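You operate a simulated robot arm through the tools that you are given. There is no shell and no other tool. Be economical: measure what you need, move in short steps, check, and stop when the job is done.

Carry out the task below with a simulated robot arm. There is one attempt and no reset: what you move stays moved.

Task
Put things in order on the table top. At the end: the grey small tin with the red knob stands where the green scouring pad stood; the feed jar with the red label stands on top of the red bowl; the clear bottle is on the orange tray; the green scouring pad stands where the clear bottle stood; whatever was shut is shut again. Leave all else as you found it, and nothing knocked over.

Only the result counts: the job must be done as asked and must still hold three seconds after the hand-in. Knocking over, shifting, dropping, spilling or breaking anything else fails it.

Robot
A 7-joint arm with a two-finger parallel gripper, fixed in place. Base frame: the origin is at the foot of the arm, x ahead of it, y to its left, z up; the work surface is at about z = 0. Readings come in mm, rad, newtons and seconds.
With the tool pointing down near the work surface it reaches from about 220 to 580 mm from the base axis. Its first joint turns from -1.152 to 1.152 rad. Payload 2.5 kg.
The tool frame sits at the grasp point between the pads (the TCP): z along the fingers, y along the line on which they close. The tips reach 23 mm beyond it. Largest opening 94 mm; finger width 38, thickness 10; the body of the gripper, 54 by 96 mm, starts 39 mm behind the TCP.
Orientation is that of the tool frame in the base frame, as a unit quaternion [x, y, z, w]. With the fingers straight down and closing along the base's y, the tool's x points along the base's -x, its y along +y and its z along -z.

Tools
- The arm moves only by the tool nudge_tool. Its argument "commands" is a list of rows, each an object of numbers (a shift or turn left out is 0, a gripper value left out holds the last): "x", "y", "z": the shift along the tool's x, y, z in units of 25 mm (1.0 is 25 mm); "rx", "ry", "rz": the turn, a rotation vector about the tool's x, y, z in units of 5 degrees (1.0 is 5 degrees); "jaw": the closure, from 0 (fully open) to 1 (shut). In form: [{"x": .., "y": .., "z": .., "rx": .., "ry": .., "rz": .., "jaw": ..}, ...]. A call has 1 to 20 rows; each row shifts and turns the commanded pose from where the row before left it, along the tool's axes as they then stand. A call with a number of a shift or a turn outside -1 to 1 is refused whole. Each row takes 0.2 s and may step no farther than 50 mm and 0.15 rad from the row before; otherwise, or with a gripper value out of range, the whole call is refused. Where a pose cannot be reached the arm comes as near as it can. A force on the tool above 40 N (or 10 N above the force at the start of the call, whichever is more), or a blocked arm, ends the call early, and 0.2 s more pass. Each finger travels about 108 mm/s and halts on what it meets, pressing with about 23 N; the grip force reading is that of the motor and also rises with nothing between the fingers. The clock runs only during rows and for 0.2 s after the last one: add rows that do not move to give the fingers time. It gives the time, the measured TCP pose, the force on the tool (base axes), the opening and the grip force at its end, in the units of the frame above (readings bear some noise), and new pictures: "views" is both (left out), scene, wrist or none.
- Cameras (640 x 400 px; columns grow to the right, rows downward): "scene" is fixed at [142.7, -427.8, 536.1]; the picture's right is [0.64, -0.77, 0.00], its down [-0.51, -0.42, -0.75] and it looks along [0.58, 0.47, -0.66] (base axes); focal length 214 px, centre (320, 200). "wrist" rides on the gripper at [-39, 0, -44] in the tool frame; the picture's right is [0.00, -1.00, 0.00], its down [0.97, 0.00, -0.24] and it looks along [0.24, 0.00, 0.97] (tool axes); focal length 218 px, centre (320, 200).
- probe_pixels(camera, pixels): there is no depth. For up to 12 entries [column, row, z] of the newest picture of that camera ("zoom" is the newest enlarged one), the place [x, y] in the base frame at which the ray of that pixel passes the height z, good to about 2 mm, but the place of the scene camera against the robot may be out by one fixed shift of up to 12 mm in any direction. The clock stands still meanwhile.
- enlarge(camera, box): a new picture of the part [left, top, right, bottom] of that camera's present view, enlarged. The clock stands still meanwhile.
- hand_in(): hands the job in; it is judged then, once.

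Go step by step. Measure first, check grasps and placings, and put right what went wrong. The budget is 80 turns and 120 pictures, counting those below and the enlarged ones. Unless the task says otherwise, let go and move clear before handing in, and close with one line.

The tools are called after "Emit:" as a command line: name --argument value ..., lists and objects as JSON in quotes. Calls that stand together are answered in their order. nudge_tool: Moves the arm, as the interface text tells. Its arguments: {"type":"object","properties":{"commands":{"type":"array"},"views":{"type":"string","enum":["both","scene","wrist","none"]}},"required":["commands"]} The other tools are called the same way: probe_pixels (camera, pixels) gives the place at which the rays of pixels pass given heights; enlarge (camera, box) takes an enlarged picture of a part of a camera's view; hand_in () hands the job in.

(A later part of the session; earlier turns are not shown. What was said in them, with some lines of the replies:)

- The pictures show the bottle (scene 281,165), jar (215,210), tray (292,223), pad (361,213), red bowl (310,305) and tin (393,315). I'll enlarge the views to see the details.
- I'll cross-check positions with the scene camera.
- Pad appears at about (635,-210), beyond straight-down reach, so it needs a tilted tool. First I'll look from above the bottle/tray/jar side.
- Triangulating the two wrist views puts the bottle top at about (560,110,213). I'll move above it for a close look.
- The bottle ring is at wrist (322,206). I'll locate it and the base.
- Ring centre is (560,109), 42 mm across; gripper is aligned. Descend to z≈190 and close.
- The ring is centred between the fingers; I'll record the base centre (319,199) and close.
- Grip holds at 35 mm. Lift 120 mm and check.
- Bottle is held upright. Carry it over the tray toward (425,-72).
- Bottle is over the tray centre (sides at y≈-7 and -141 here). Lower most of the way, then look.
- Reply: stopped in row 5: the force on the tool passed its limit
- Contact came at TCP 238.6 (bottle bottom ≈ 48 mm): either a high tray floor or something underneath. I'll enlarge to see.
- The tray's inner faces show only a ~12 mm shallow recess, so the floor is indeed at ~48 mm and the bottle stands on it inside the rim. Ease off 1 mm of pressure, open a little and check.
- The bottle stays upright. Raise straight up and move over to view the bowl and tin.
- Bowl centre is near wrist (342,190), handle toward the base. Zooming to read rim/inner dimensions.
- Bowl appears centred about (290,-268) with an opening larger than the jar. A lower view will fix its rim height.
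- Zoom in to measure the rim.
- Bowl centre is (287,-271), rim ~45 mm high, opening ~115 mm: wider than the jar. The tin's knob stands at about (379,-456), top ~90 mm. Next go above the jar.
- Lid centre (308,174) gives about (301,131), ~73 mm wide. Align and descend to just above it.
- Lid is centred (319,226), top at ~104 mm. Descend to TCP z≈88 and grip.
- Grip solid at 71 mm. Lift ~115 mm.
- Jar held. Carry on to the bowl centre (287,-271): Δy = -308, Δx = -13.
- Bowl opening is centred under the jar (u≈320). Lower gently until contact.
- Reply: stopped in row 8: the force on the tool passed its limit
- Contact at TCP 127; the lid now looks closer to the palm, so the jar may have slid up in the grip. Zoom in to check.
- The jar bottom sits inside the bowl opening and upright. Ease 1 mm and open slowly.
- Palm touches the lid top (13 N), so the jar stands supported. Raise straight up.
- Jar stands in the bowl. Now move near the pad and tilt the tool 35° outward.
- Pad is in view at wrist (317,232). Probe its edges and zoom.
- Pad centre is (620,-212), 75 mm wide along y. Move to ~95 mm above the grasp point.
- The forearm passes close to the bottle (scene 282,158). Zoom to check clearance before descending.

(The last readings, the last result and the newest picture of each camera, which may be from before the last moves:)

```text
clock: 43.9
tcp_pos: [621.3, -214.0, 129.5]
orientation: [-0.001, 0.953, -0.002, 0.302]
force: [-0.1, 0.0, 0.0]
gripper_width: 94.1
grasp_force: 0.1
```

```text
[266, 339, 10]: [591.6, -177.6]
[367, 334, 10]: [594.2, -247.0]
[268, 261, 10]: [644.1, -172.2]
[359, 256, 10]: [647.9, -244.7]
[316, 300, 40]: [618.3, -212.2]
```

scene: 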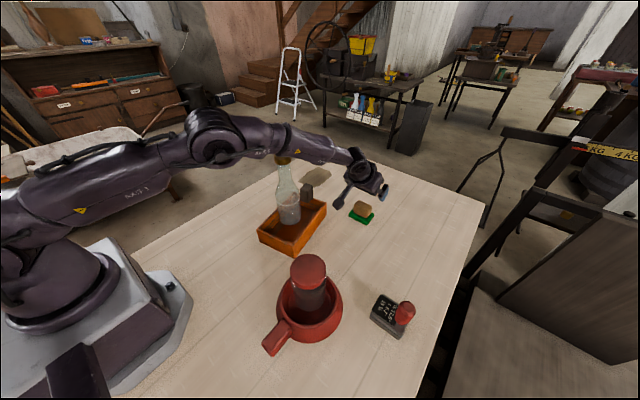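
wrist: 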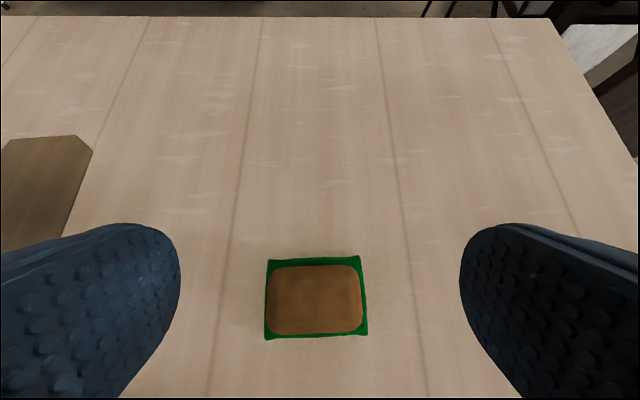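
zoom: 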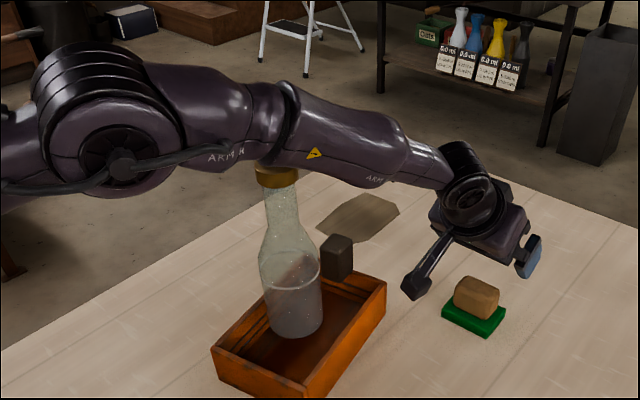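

The forearm's plane passes ~90 mm beside the bottle axis, leaving ~25+ mm clearance, so descending is safe. Pad centre (619,-211); descend vertically to z≈36.

Emit:
nudge_tool --commands '[{"x": 0.43, "z": 0.612, "y": 0.13}, {"x": 0.43, "z": 0.612}, {"x": 0.43, "z": 0.612}, {"x": 0.43, "z": 0.612}, {"x": 0.215, "z": 0.306}, {"x": 0.215, "z": 0.306}, {}]'

```text
clock: 45.5
tcp_pos: [620.2, -210.6, 37.1]
orientation: [-0.001, 0.954, -0.002, 0.3]
force: [0.5, -0.3, 0.2]
gripper_width: 94.4
grasp_force: 0.0
```

scene: 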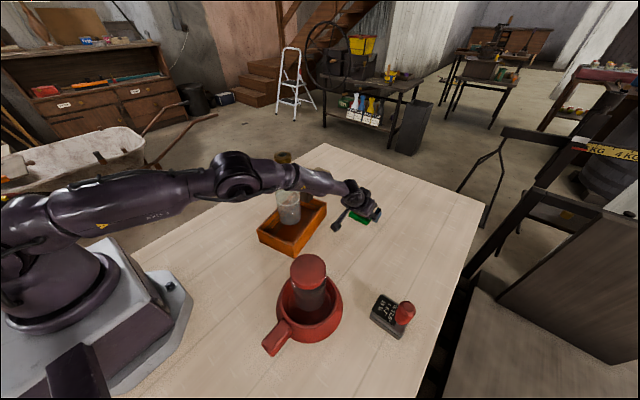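
wrist: 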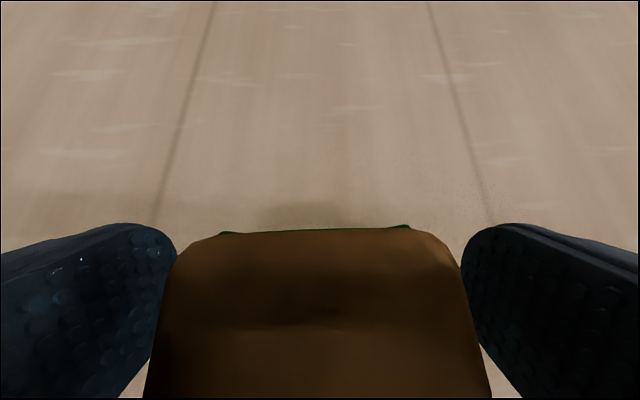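

Fingers straddle the pad and the bottle is untouched. Close the grip.

Emit:
nudge_tool --commands '[{"jaw": 0.5}, {"jaw": 1}, {"jaw": 1}, {"jaw": 1}]' --views "wrist"

```text
clock: 46.5
tcp_pos: [621.0, -212.2, 36.1]
orientation: [-0.001, 0.954, -0.003, 0.3]
force: [0.4, 0.7, 0.4]
gripper_width: 74.6
grasp_force: 22.8
```

wrist: 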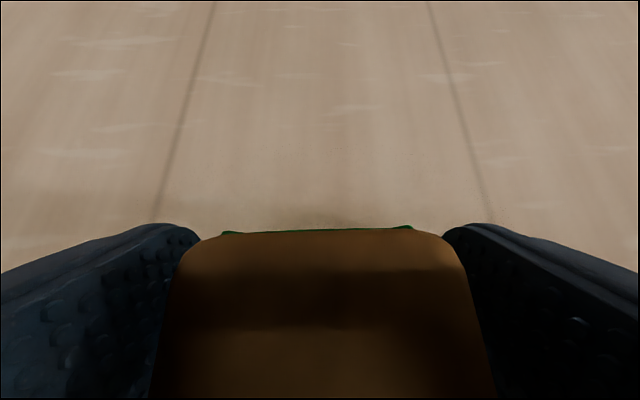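

Gripped at 74.6 mm (the green base). Lift straight, then up and back.

Emit:
nudge_tool --commands '[{"x": -0.28, "z": -0.4}, {"x": -0.5, "z": -0.72}, {"x": -0.55, "z": -0.786}, {"x": -0.55, "z": -0.786}, {"x": -0.164, "z": -0.862}, {"x": -0.164, "z": -0.862}, {"x": -0.164, "z": -0.862}, {"x": -0.164, "z": -0.862}, {"x": -0.164, "z": -0.862}, {"x": -0.164, "z": -0.862}, {"x": -0.164, "z": -0.862}, {"x": -0.164, "z": -0.862}, {"x": -0.164, "z": -0.862}, {"x": -0.164, "z": -0.862}, {}]'

```text
clock: 49.7
tcp_pos: [530.2, -210.0, 319.9]
orientation: [-0.001, 0.954, -0.001, 0.299]
force: [-0.2, 0.1, -1.0]
gripper_width: 74.4
grasp_force: 23.4
```

scene: 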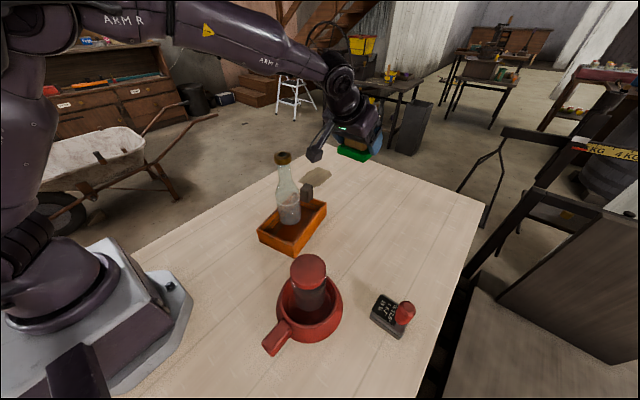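
wrist: 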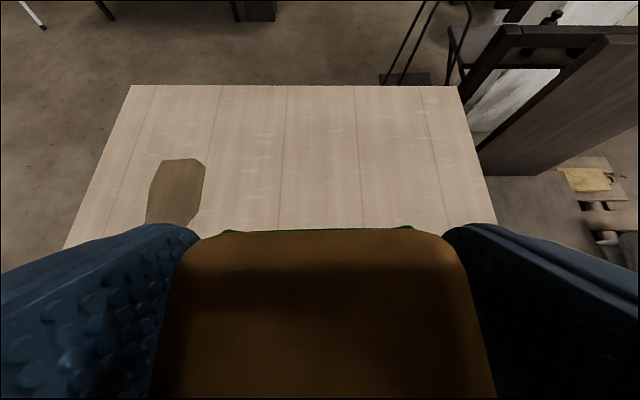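

Pad held; now traverse +y by 320 mm at this height (clear above the bottle).

Emit:
nudge_tool --commands '[{"y": 0.5}, {"y": 0.85}, {"y": 0.85}, {"y": 0.85}, {"y": 0.85}, {"y": 0.85}, {"y": 0.85}, {"y": 0.85}, {"y": 0.85}, {"y": 0.85}, {"y": 0.85}, {"y": 0.85}, {"y": 0.85}, {"y": 0.85}, {"y": 0.85}, {"y": 0.4}, {}, {}]'

```text
clock: 53.5
tcp_pos: [529.4, 110.1, 317.9]
orientation: [0.0, 0.954, -0.002, 0.301]
force: [-1.1, 0.0, -0.9]
gripper_width: 74.3
grasp_force: 22.9
```

scene: 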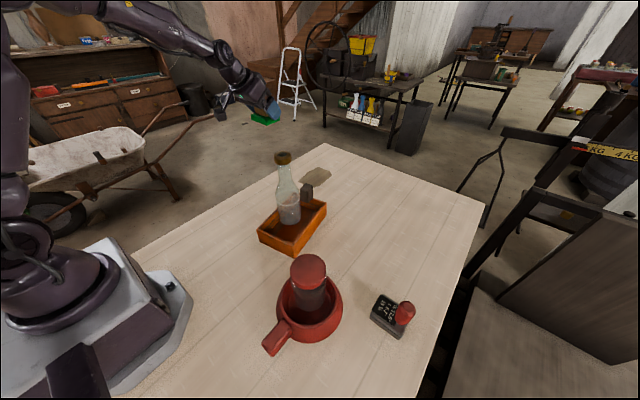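
wrist: 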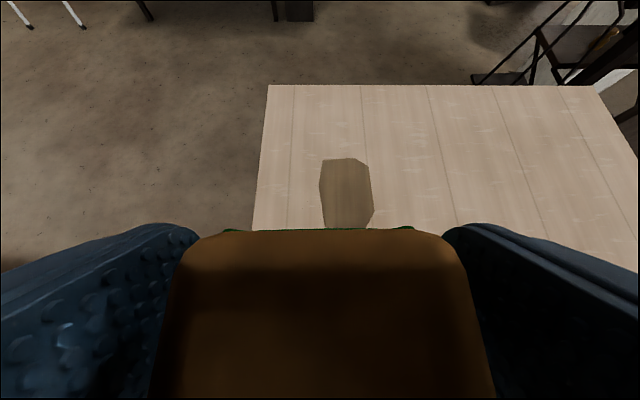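

Target TCP is (561.5,109.5). Descend to ~6 mm above placement height.

Emit:
nudge_tool --commands '[{"x": 0.441, "z": 0.815}, {"x": 0.441, "z": 0.815}, {"x": 0.441, "z": 0.815}, {"x": 0.441, "z": 0.815}, {"x": 0.441, "z": 0.815}, {"x": 0.441, "z": 0.815}, {"x": 0.441, "z": 0.815}, {"x": 0.441, "z": 0.815}, {"x": 0.441, "z": 0.815}, {"x": 0.441, "z": 0.815}, {"x": 0.441, "z": 0.815}, {"x": 0.22, "z": 0.408}, {}, {}]'

```text
clock: 56.5
tcp_pos: [562.9, 110.1, 53.6]
orientation: [-0.002, 0.954, -0.001, 0.3]
force: [0.3, 0.3, 0.1]
gripper_width: 74.3
grasp_force: 22.9
```

scene: 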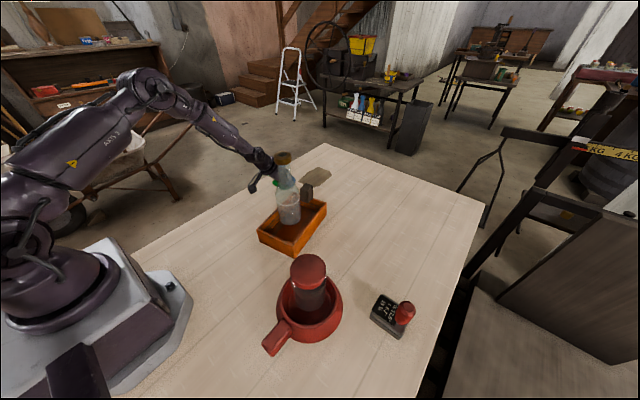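
wrist: 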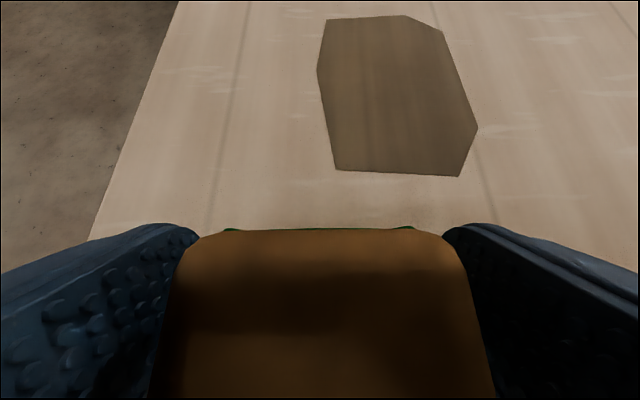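

At z=53.6; lower 17 mm more in small steps.

Emit:
nudge_tool --commands '[{"x": 0.115, "z": 0.16}, {"x": 0.115, "z": 0.16}, {"x": 0.1, "z": 0.12}, {"x": 0.07, "z": 0.1}, {}]' --views "none"

```text
clock: 57.7
tcp_pos: [561.0, 108.5, 35.7]
orientation: [-0.001, 0.954, -0.001, 0.301]
force: [-0.6, 0.1, 0.2]
gripper_width: 74.3
grasp_force: 23.1
```

Essentially at table height. One millimetre more, then open.

Emit:
nudge_tool --commands '[{"x": 0.02, "z": 0.03}, {"jaw": 0.15}, {"jaw": 0.1}, {"jaw": 0}, {}, {}]' --views "wrist"

```text
clock: 59.1
tcp_pos: [560.3, 108.2, 35.2]
orientation: [-0.001, 0.954, -0.002, 0.301]
force: [-0.8, -0.3, -0.5]
gripper_width: 94.2
grasp_force: 0.1
```

wrist: 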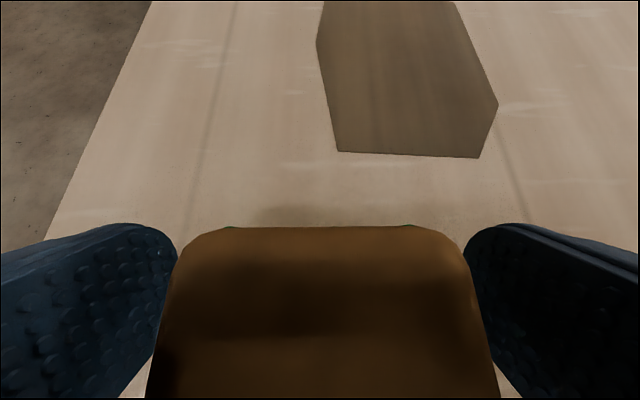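

Released. Lift up and back.

Emit:
nudge_tool --commands '[{"x": -0.3, "z": -0.43}, {"x": -0.55, "z": -0.786}, {"x": -0.55, "z": -0.786}, {"x": -0.55, "z": -0.786}, {"x": -0.55, "z": -0.786}, {"x": -0.066, "z": -0.93}, {"x": -0.066, "z": -0.93}, {"x": -0.066, "z": -0.93}, {"x": -0.066, "z": -0.93}, {"x": -0.066, "z": -0.93}, {"x": -0.066, "z": -0.93}, {"x": -0.066, "z": -0.93}, {"x": -0.066, "z": -0.93}, {"x": -0.066, "z": -0.93}, {"x": -0.066, "z": -0.93}, {}]'

```text
clock: 62.5
tcp_pos: [441.2, 110.3, 344.3]
orientation: [0.0, 0.954, -0.002, 0.301]
force: [0.7, -0.6, -0.2]
gripper_width: 93.9
grasp_force: 0.1
```

scene: 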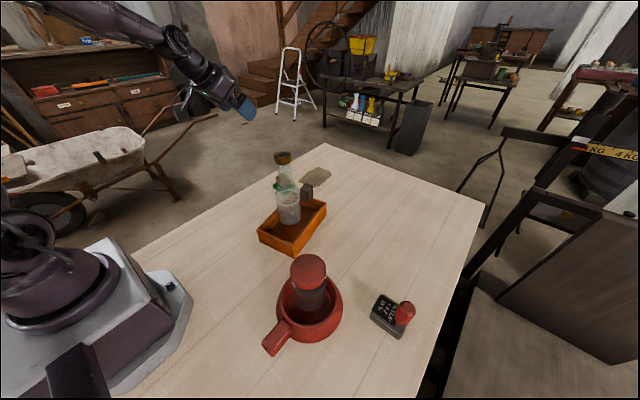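
wrist: 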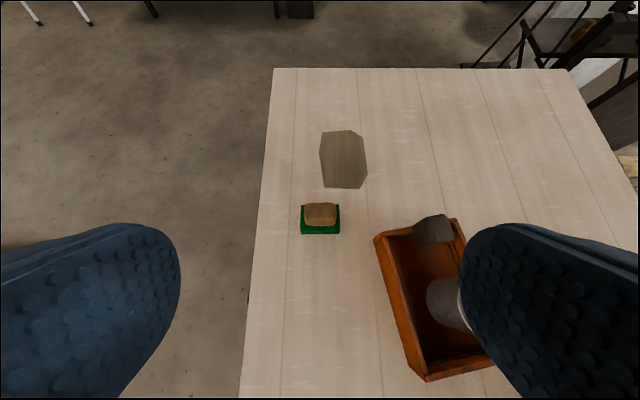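

Pad placed; check its position, then traverse to the tin side.

Emit:
probe_pixels --camera "wrist" --pixels '[[301, 234, 0], [341, 233, 0], [301, 207, 10], [339, 205, 10]]'

Emit:
nudge_tool --commands '[{"y": -0.6}, {"y": -0.95}, {"y": -0.95}, {"y": -0.95}, {"y": -0.95}, {"y": -0.95}, {"y": -0.95}, {"y": -0.95}, {"y": -0.95}, {"y": -0.95}, {"y": -0.95}, {"y": -0.95}, {"y": -0.95}, {"y": -0.95}, {"y": -0.95}, {"y": -0.95}, {"y": -0.95}, {"y": -0.95}, {"y": -0.95}, {}]' --views "none"

```text
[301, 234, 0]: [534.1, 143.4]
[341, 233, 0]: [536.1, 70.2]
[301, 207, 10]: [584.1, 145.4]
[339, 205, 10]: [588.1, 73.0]
```

```text
clock: 66.7
tcp_pos: [441.8, -331.7, 346.6]
orientation: [-0.001, 0.954, -0.002, 0.3]
force: [0.1, 0.1, -0.9]
gripper_width: 94.0
grasp_force: 0.1
```

Pad is at (561,108), as wanted. Move to view the tin.

Emit:
nudge_tool --commands '[{"x": 0.705, "y": -0.827, "z": 0.076}, {"x": 0.705, "y": -0.827, "z": 0.076}, {"x": 0.705, "y": -0.827, "z": 0.076}, {"x": 0.705, "y": -0.827, "z": 0.076}, {"x": 0.705, "y": -0.827, "z": 0.076}, {"x": 0.705, "y": -0.827, "z": 0.076}, {}, {}]'

```text
clock: 68.5
tcp_pos: [363.0, -457.6, 276.9]
orientation: [0.0, 0.954, -0.002, 0.301]
force: [0.8, 0.7, -0.4]
gripper_width: 93.9
grasp_force: 0.1
```

scene: 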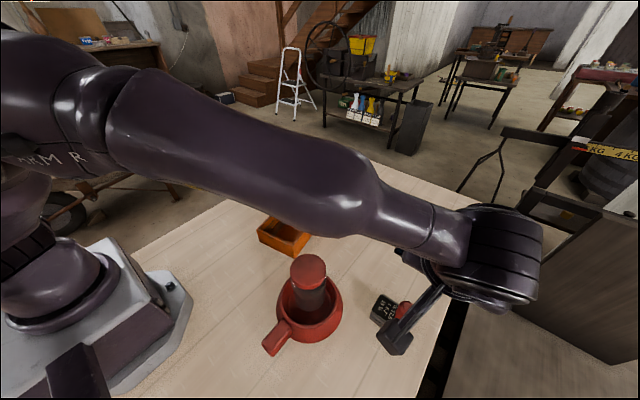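
wrist: 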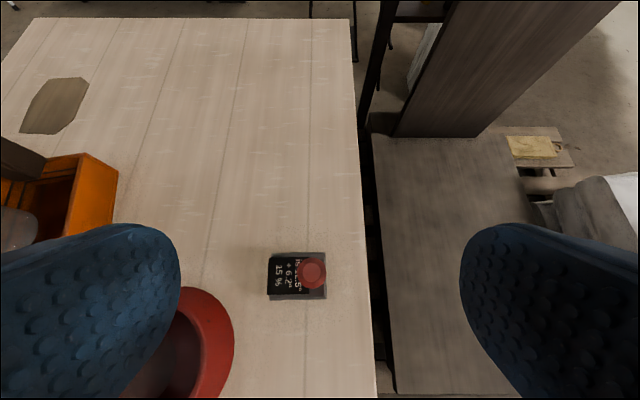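

Knob top at wrist (312,272), tin below it. Probe and zoom for geometry.

Emit:
enlarge --camera "wrist" --box '[256, 240, 336, 310]'

Emit:
probe_pixels --camera "wrist" --pixels '[[312, 272, 90], [312, 272, 70], [270, 254, 20], [325, 254, 20], [267, 300, 20], [326, 298, 20]]'

```text
5.71 times, centred on (296, 275) of wrist
```

zoom: 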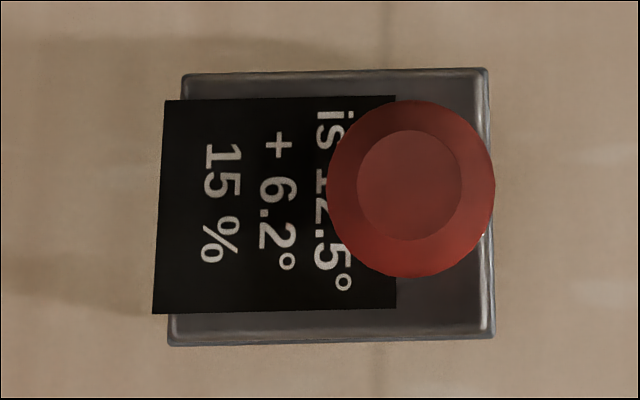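

```text
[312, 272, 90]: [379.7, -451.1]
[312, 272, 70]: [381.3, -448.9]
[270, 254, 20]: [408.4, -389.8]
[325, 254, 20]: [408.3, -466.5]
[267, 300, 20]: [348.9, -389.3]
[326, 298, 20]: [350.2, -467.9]
```

Knob axis at (380,-450), ~35 mm wide; tin centre (379,-428). Descend to z≈110 over the knob and check.

Emit:
nudge_tool --commands '[{"x": 0.469, "z": 0.837, "y": 0.05}, {"x": 0.469, "z": 0.837, "y": 0.05}, {"x": 0.469, "z": 0.837, "y": 0.05}, {"x": 0.469, "z": 0.837, "y": 0.05}, {"x": 0.469, "z": 0.837, "y": 0.05}, {"x": 0.469, "z": 0.837, "y": 0.05}, {"x": 0.469, "z": 0.837}, {}, {}]'

```text
clock: 70.5
tcp_pos: [378.4, -450.7, 109.9]
orientation: [0.0, 0.954, -0.002, 0.301]
force: [0.3, -0.8, 0.0]
gripper_width: 94.0
grasp_force: 0.1
```

scene: 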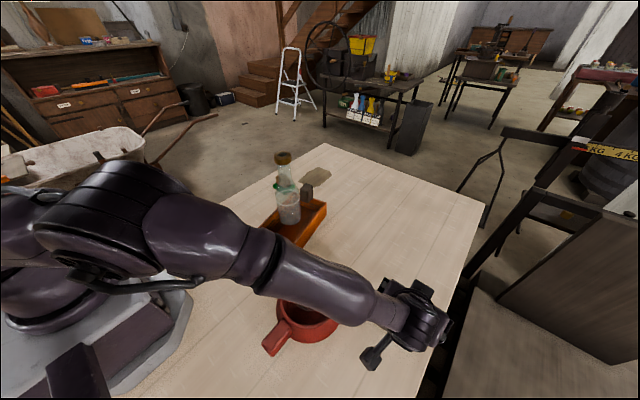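
wrist: 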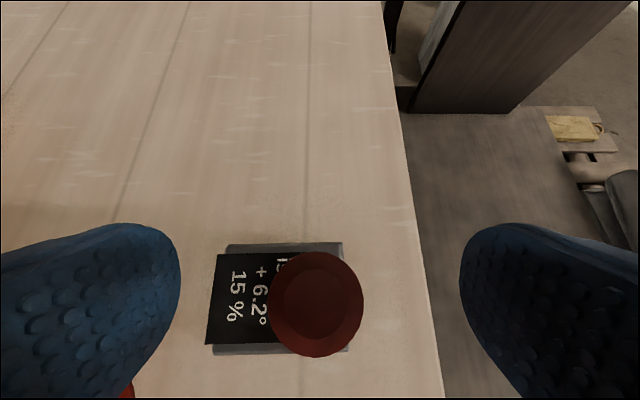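

Knob centred (317,304) between the fingers; forearm remains above the jar. Descend 42 mm and close.

Emit:
nudge_tool --commands '[{"x": 0.22, "z": 0.344}, {"x": 0.22, "z": 0.344}, {"x": 0.22, "z": 0.344}, {"x": 0.22, "z": 0.344}, {}, {"jaw": 0.4}, {"jaw": 1}, {"jaw": 1}, {"jaw": 1}, {"jaw": 1}]'

```text
clock: 72.7
tcp_pos: [380.0, -452.4, 68.7]
orientation: [-0.001, 0.954, -0.001, 0.301]
force: [0.1, 0.8, 2.4]
gripper_width: 31.4
grasp_force: 23.2
```

scene: 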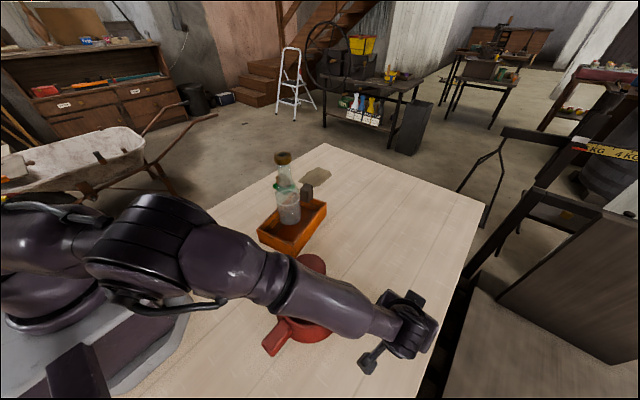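
wrist: 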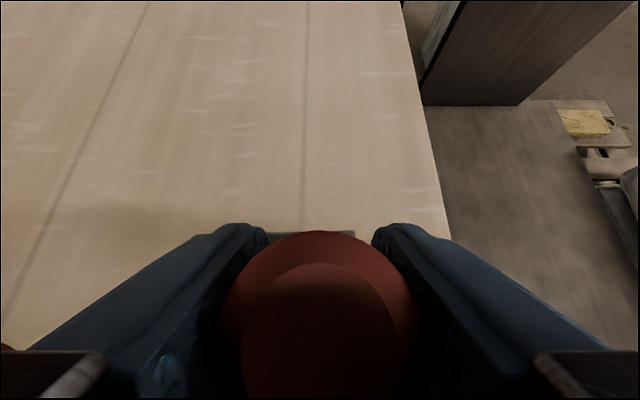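

Grip on the knob at 31 mm. Lift slowly ~60 mm and check that the whole tin comes.

Emit:
nudge_tool --commands '[{"x": -0.14, "z": -0.2}, {"x": -0.28, "z": -0.4}, {"x": -0.4, "z": -0.57}, {"x": -0.4, "z": -0.57}, {"x": -0.3, "z": -0.43}, {}]'

```text
clock: 74.1
tcp_pos: [378.7, -450.7, 135.7]
orientation: [0.001, 0.954, -0.002, 0.3]
force: [0.4, -0.3, -2.1]
gripper_width: 31.5
grasp_force: 23.1
```

scene: 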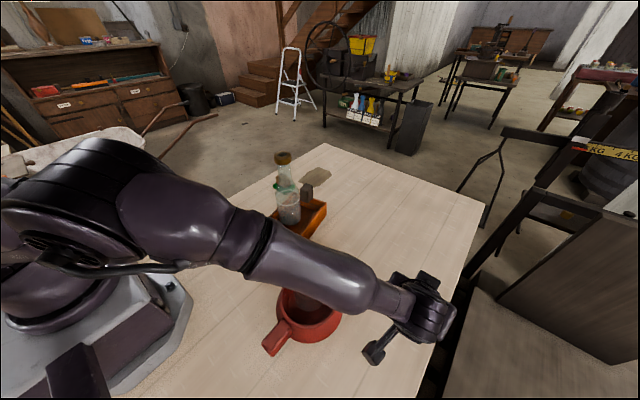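
wrist: 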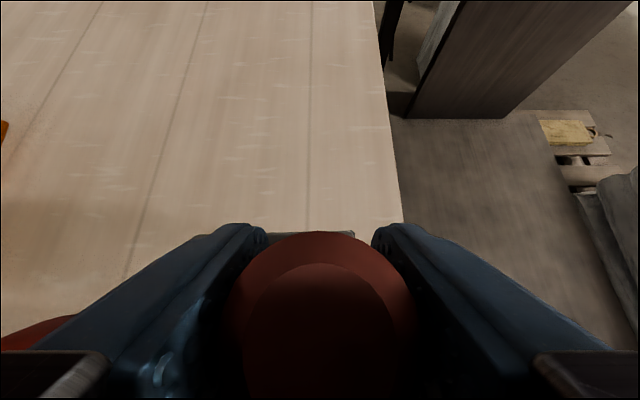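

Whole tin lifted (2 N). Raise further and carry toward the pad's old place.

Emit:
nudge_tool --commands '[{"x": -0.4, "z": -0.57}, {"x": -0.5, "z": -0.72}, {"x": -0.5, "z": -0.72}, {"x": -0.5, "z": -0.72}, {"x": -0.5, "z": -0.72}, {"x": -0.5, "z": -0.72}, {"x": -0.5, "z": -0.72}, {"x": -0.4, "z": -0.57}, {"x": -0.2, "z": 0.15, "y": 0.4}, {"x": -0.45, "z": 0.315, "y": 0.79}, {"x": -0.45, "z": 0.315, "y": 0.79}, {"x": -0.45, "z": 0.315, "y": 0.79}, {"x": -0.45, "z": 0.315, "y": 0.79}, {"x": -0.45, "z": 0.315, "y": 0.79}, {"x": -0.45, "z": 0.315, "y": 0.79}, {"x": -0.45, "z": 0.315, "y": 0.79}, {"x": -0.45, "z": 0.315, "y": 0.79}, {"x": -0.45, "z": 0.315, "y": 0.79}, {"x": -0.45, "z": 0.315, "y": 0.79}, {"x": -0.25, "z": 0.165, "y": 0.4}]'

```text
clock: 78.3
tcp_pos: [531.0, -233.5, 300.1]
orientation: [0.0, 0.954, -0.003, 0.301]
force: [0.1, 1.0, -1.7]
gripper_width: 31.1
grasp_force: 22.9
```

scene: 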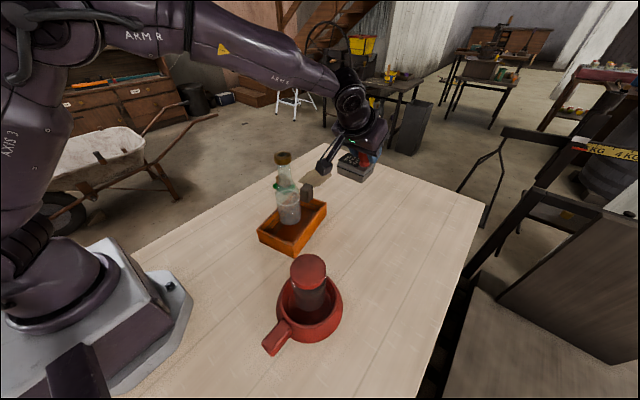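
wrist: 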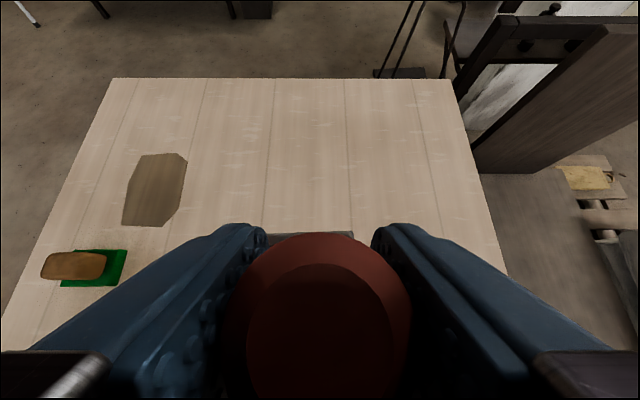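

Check the tin's attitude in the grip.

Emit:
enlarge --camera "scene" --box '[300, 110, 420, 200]'

```text
4.44 times, centred on (360, 155) of scene
```

zoom: 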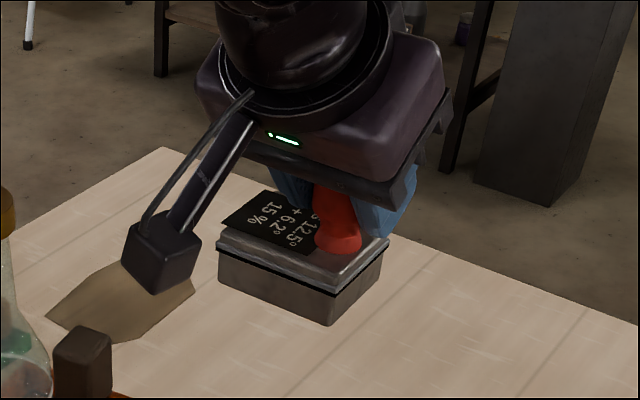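

Tin is level. Descend to about 10 mm above placement at (621,-234).

Emit:
nudge_tool --commands '[{"x": 0.195, "z": 0.849}, {"x": 0.195, "z": 0.849}, {"x": 0.195, "z": 0.849}, {"x": 0.195, "z": 0.849}, {"x": 0.195, "z": 0.849}, {"x": 0.195, "z": 0.849}, {"x": 0.195, "z": 0.849}, {"x": 0.195, "z": 0.849}, {"x": 0.195, "z": 0.849}, {"x": 0.195, "z": 0.849}, {"x": 0.195, "z": 0.849}, {}, {}]'

```text
clock: 81.1
tcp_pos: [620.3, -233.0, 77.9]
orientation: [-0.001, 0.954, -0.002, 0.299]
force: [-0.8, 0.9, -0.5]
gripper_width: 31.4
grasp_force: 22.8
```

scene: 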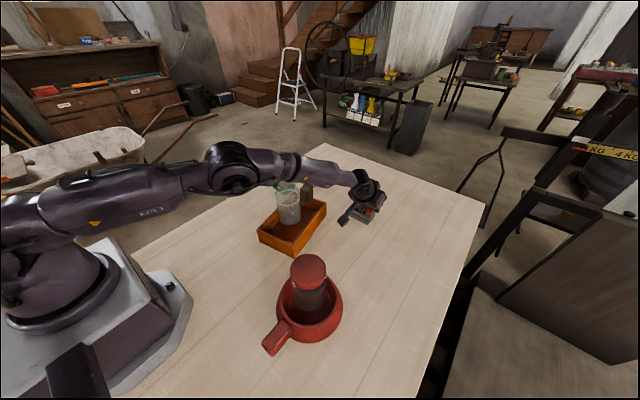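
wrist: 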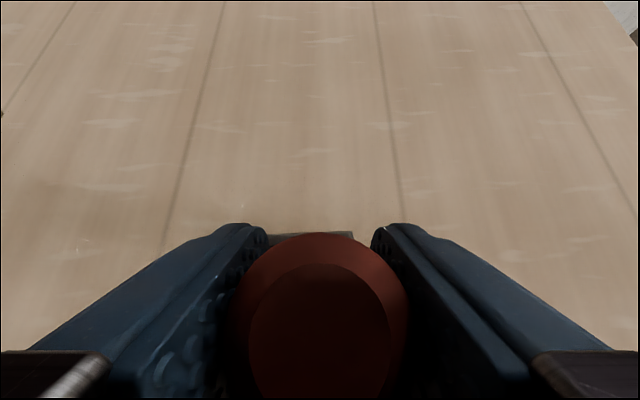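

Lower the last ~9 mm gently.

Emit:
nudge_tool --commands '[{"x": 0.07, "z": 0.1, "y": -0.04}, {"x": 0.07, "z": 0.1}, {"x": 0.04, "z": 0.06}, {"x": 0.03, "z": 0.04}, {}]' --views "none"

```text
clock: 82.3
tcp_pos: [622.2, -235.4, 71.1]
orientation: [0.001, 0.953, -0.003, 0.303]
force: [-1.5, 0.8, 14.0]
gripper_width: 31.6
grasp_force: 23.5
```

Table contact (14 N upward). Back off 1 mm of press and open.

Emit:
nudge_tool --commands '[{"x": -0.02, "z": -0.03}, {"jaw": 0.6}, {"jaw": 0.5}, {"jaw": 0.3}, {"jaw": 0}, {}, {}]' --views "wrist"

```text
clock: 83.9
tcp_pos: [619.8, -233.7, 70.9]
orientation: [-0.001, 0.954, -0.002, 0.3]
force: [0.5, -1.1, 0.6]
gripper_width: 93.9
grasp_force: 0.1
```

wrist: 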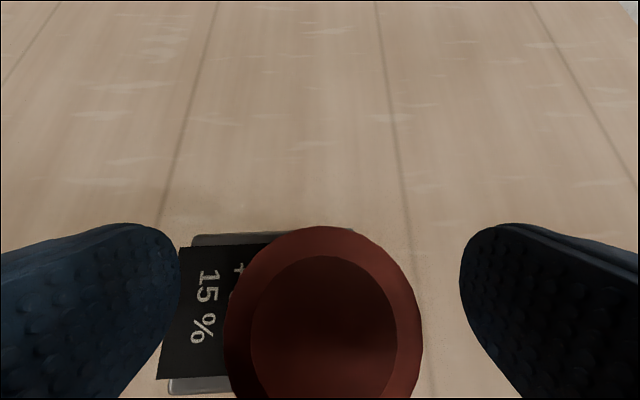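

Tin stands free. Retreat vertically, then up and back.

Emit:
nudge_tool --commands '[{"x": -0.28, "z": -0.4}, {"x": -0.5, "z": -0.72}, {"x": -0.5, "z": -0.72}, {"x": -0.5, "z": -0.72}, {"x": -0.164, "z": -0.862}, {"x": -0.164, "z": -0.862}, {"x": -0.164, "z": -0.862}, {"x": -0.164, "z": -0.862}, {"x": -0.164, "z": -0.862}, {"x": -0.164, "z": -0.862}, {"x": -0.164, "z": -0.862}, {"x": -0.164, "z": -0.862}, {"x": -0.164, "z": -0.862}, {}]'

```text
clock: 86.9
tcp_pos: [538.4, -233.1, 328.7]
orientation: [0.0, 0.954, -0.002, 0.299]
force: [-0.1, -0.4, -0.3]
gripper_width: 94.1
grasp_force: 0.0
```

scene: 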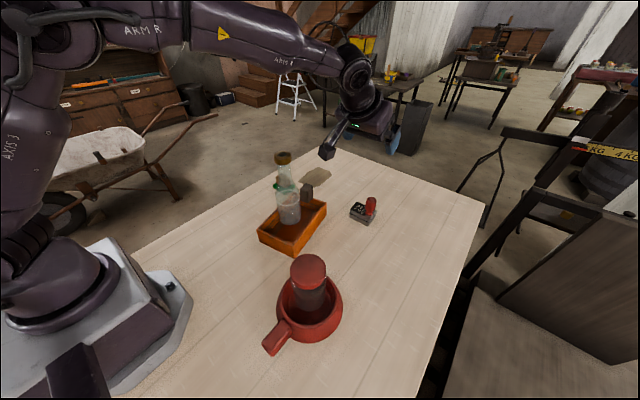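
wrist: 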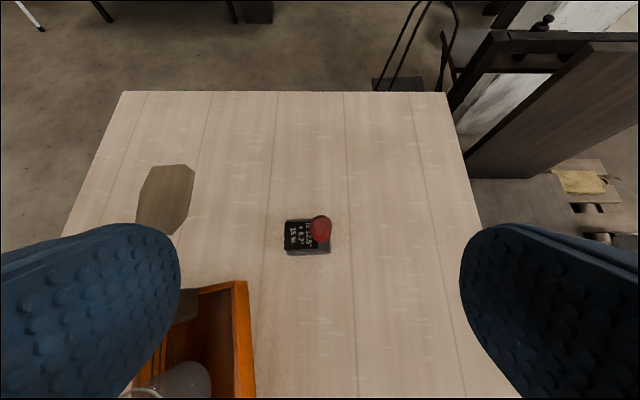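

Verify the tin's position and the final state of bottle, tray, and jar.

Emit:
probe_pixels --camera "wrist" --pixels '[[285, 254, 0], [330, 254, 0], [288, 220, 25], [327, 221, 25], [285, 249, 25], [330, 250, 25]]'

Emit:
enlarge --camera "scene" --box '[240, 140, 400, 260]'

Emit:
enlarge --camera "scene" --box '[240, 240, 400, 370]'

```text
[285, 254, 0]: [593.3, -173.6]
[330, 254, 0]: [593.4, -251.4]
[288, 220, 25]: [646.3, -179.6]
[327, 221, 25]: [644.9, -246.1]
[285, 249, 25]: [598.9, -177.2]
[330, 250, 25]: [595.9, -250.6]
```

```text
3.33 times, centred on (320, 200) of scene
```

zoom: 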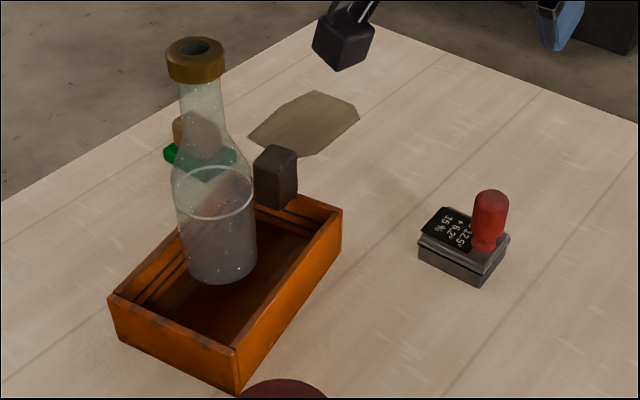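

```text
3.08 times, centred on (320, 305) of scene
```

zoom: 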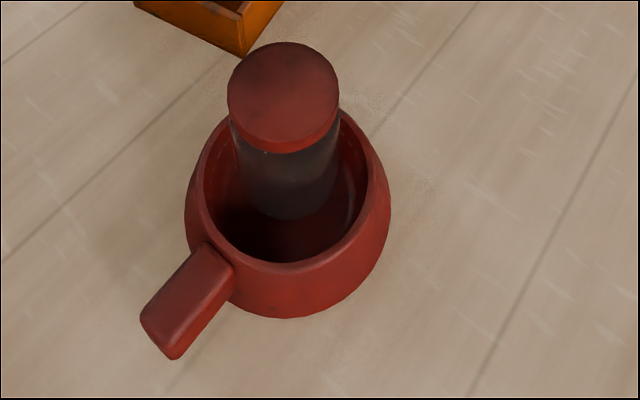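

The tin is at (620,-212), the pad at (561,108), the bottle upright in the tray and the jar upright in the bowl. Everything is shut and the arm is clear, so I'm handing in.

Emit:
hand_in

```text
The job is handed in.
```

I put the tin where the pad stood, the jar on the red bowl, the bottle on the orange tray and the pad where the bottle stood. Nothing was opened or knocked over in the final pictures, and the job is handed in, though no verdict was shown.
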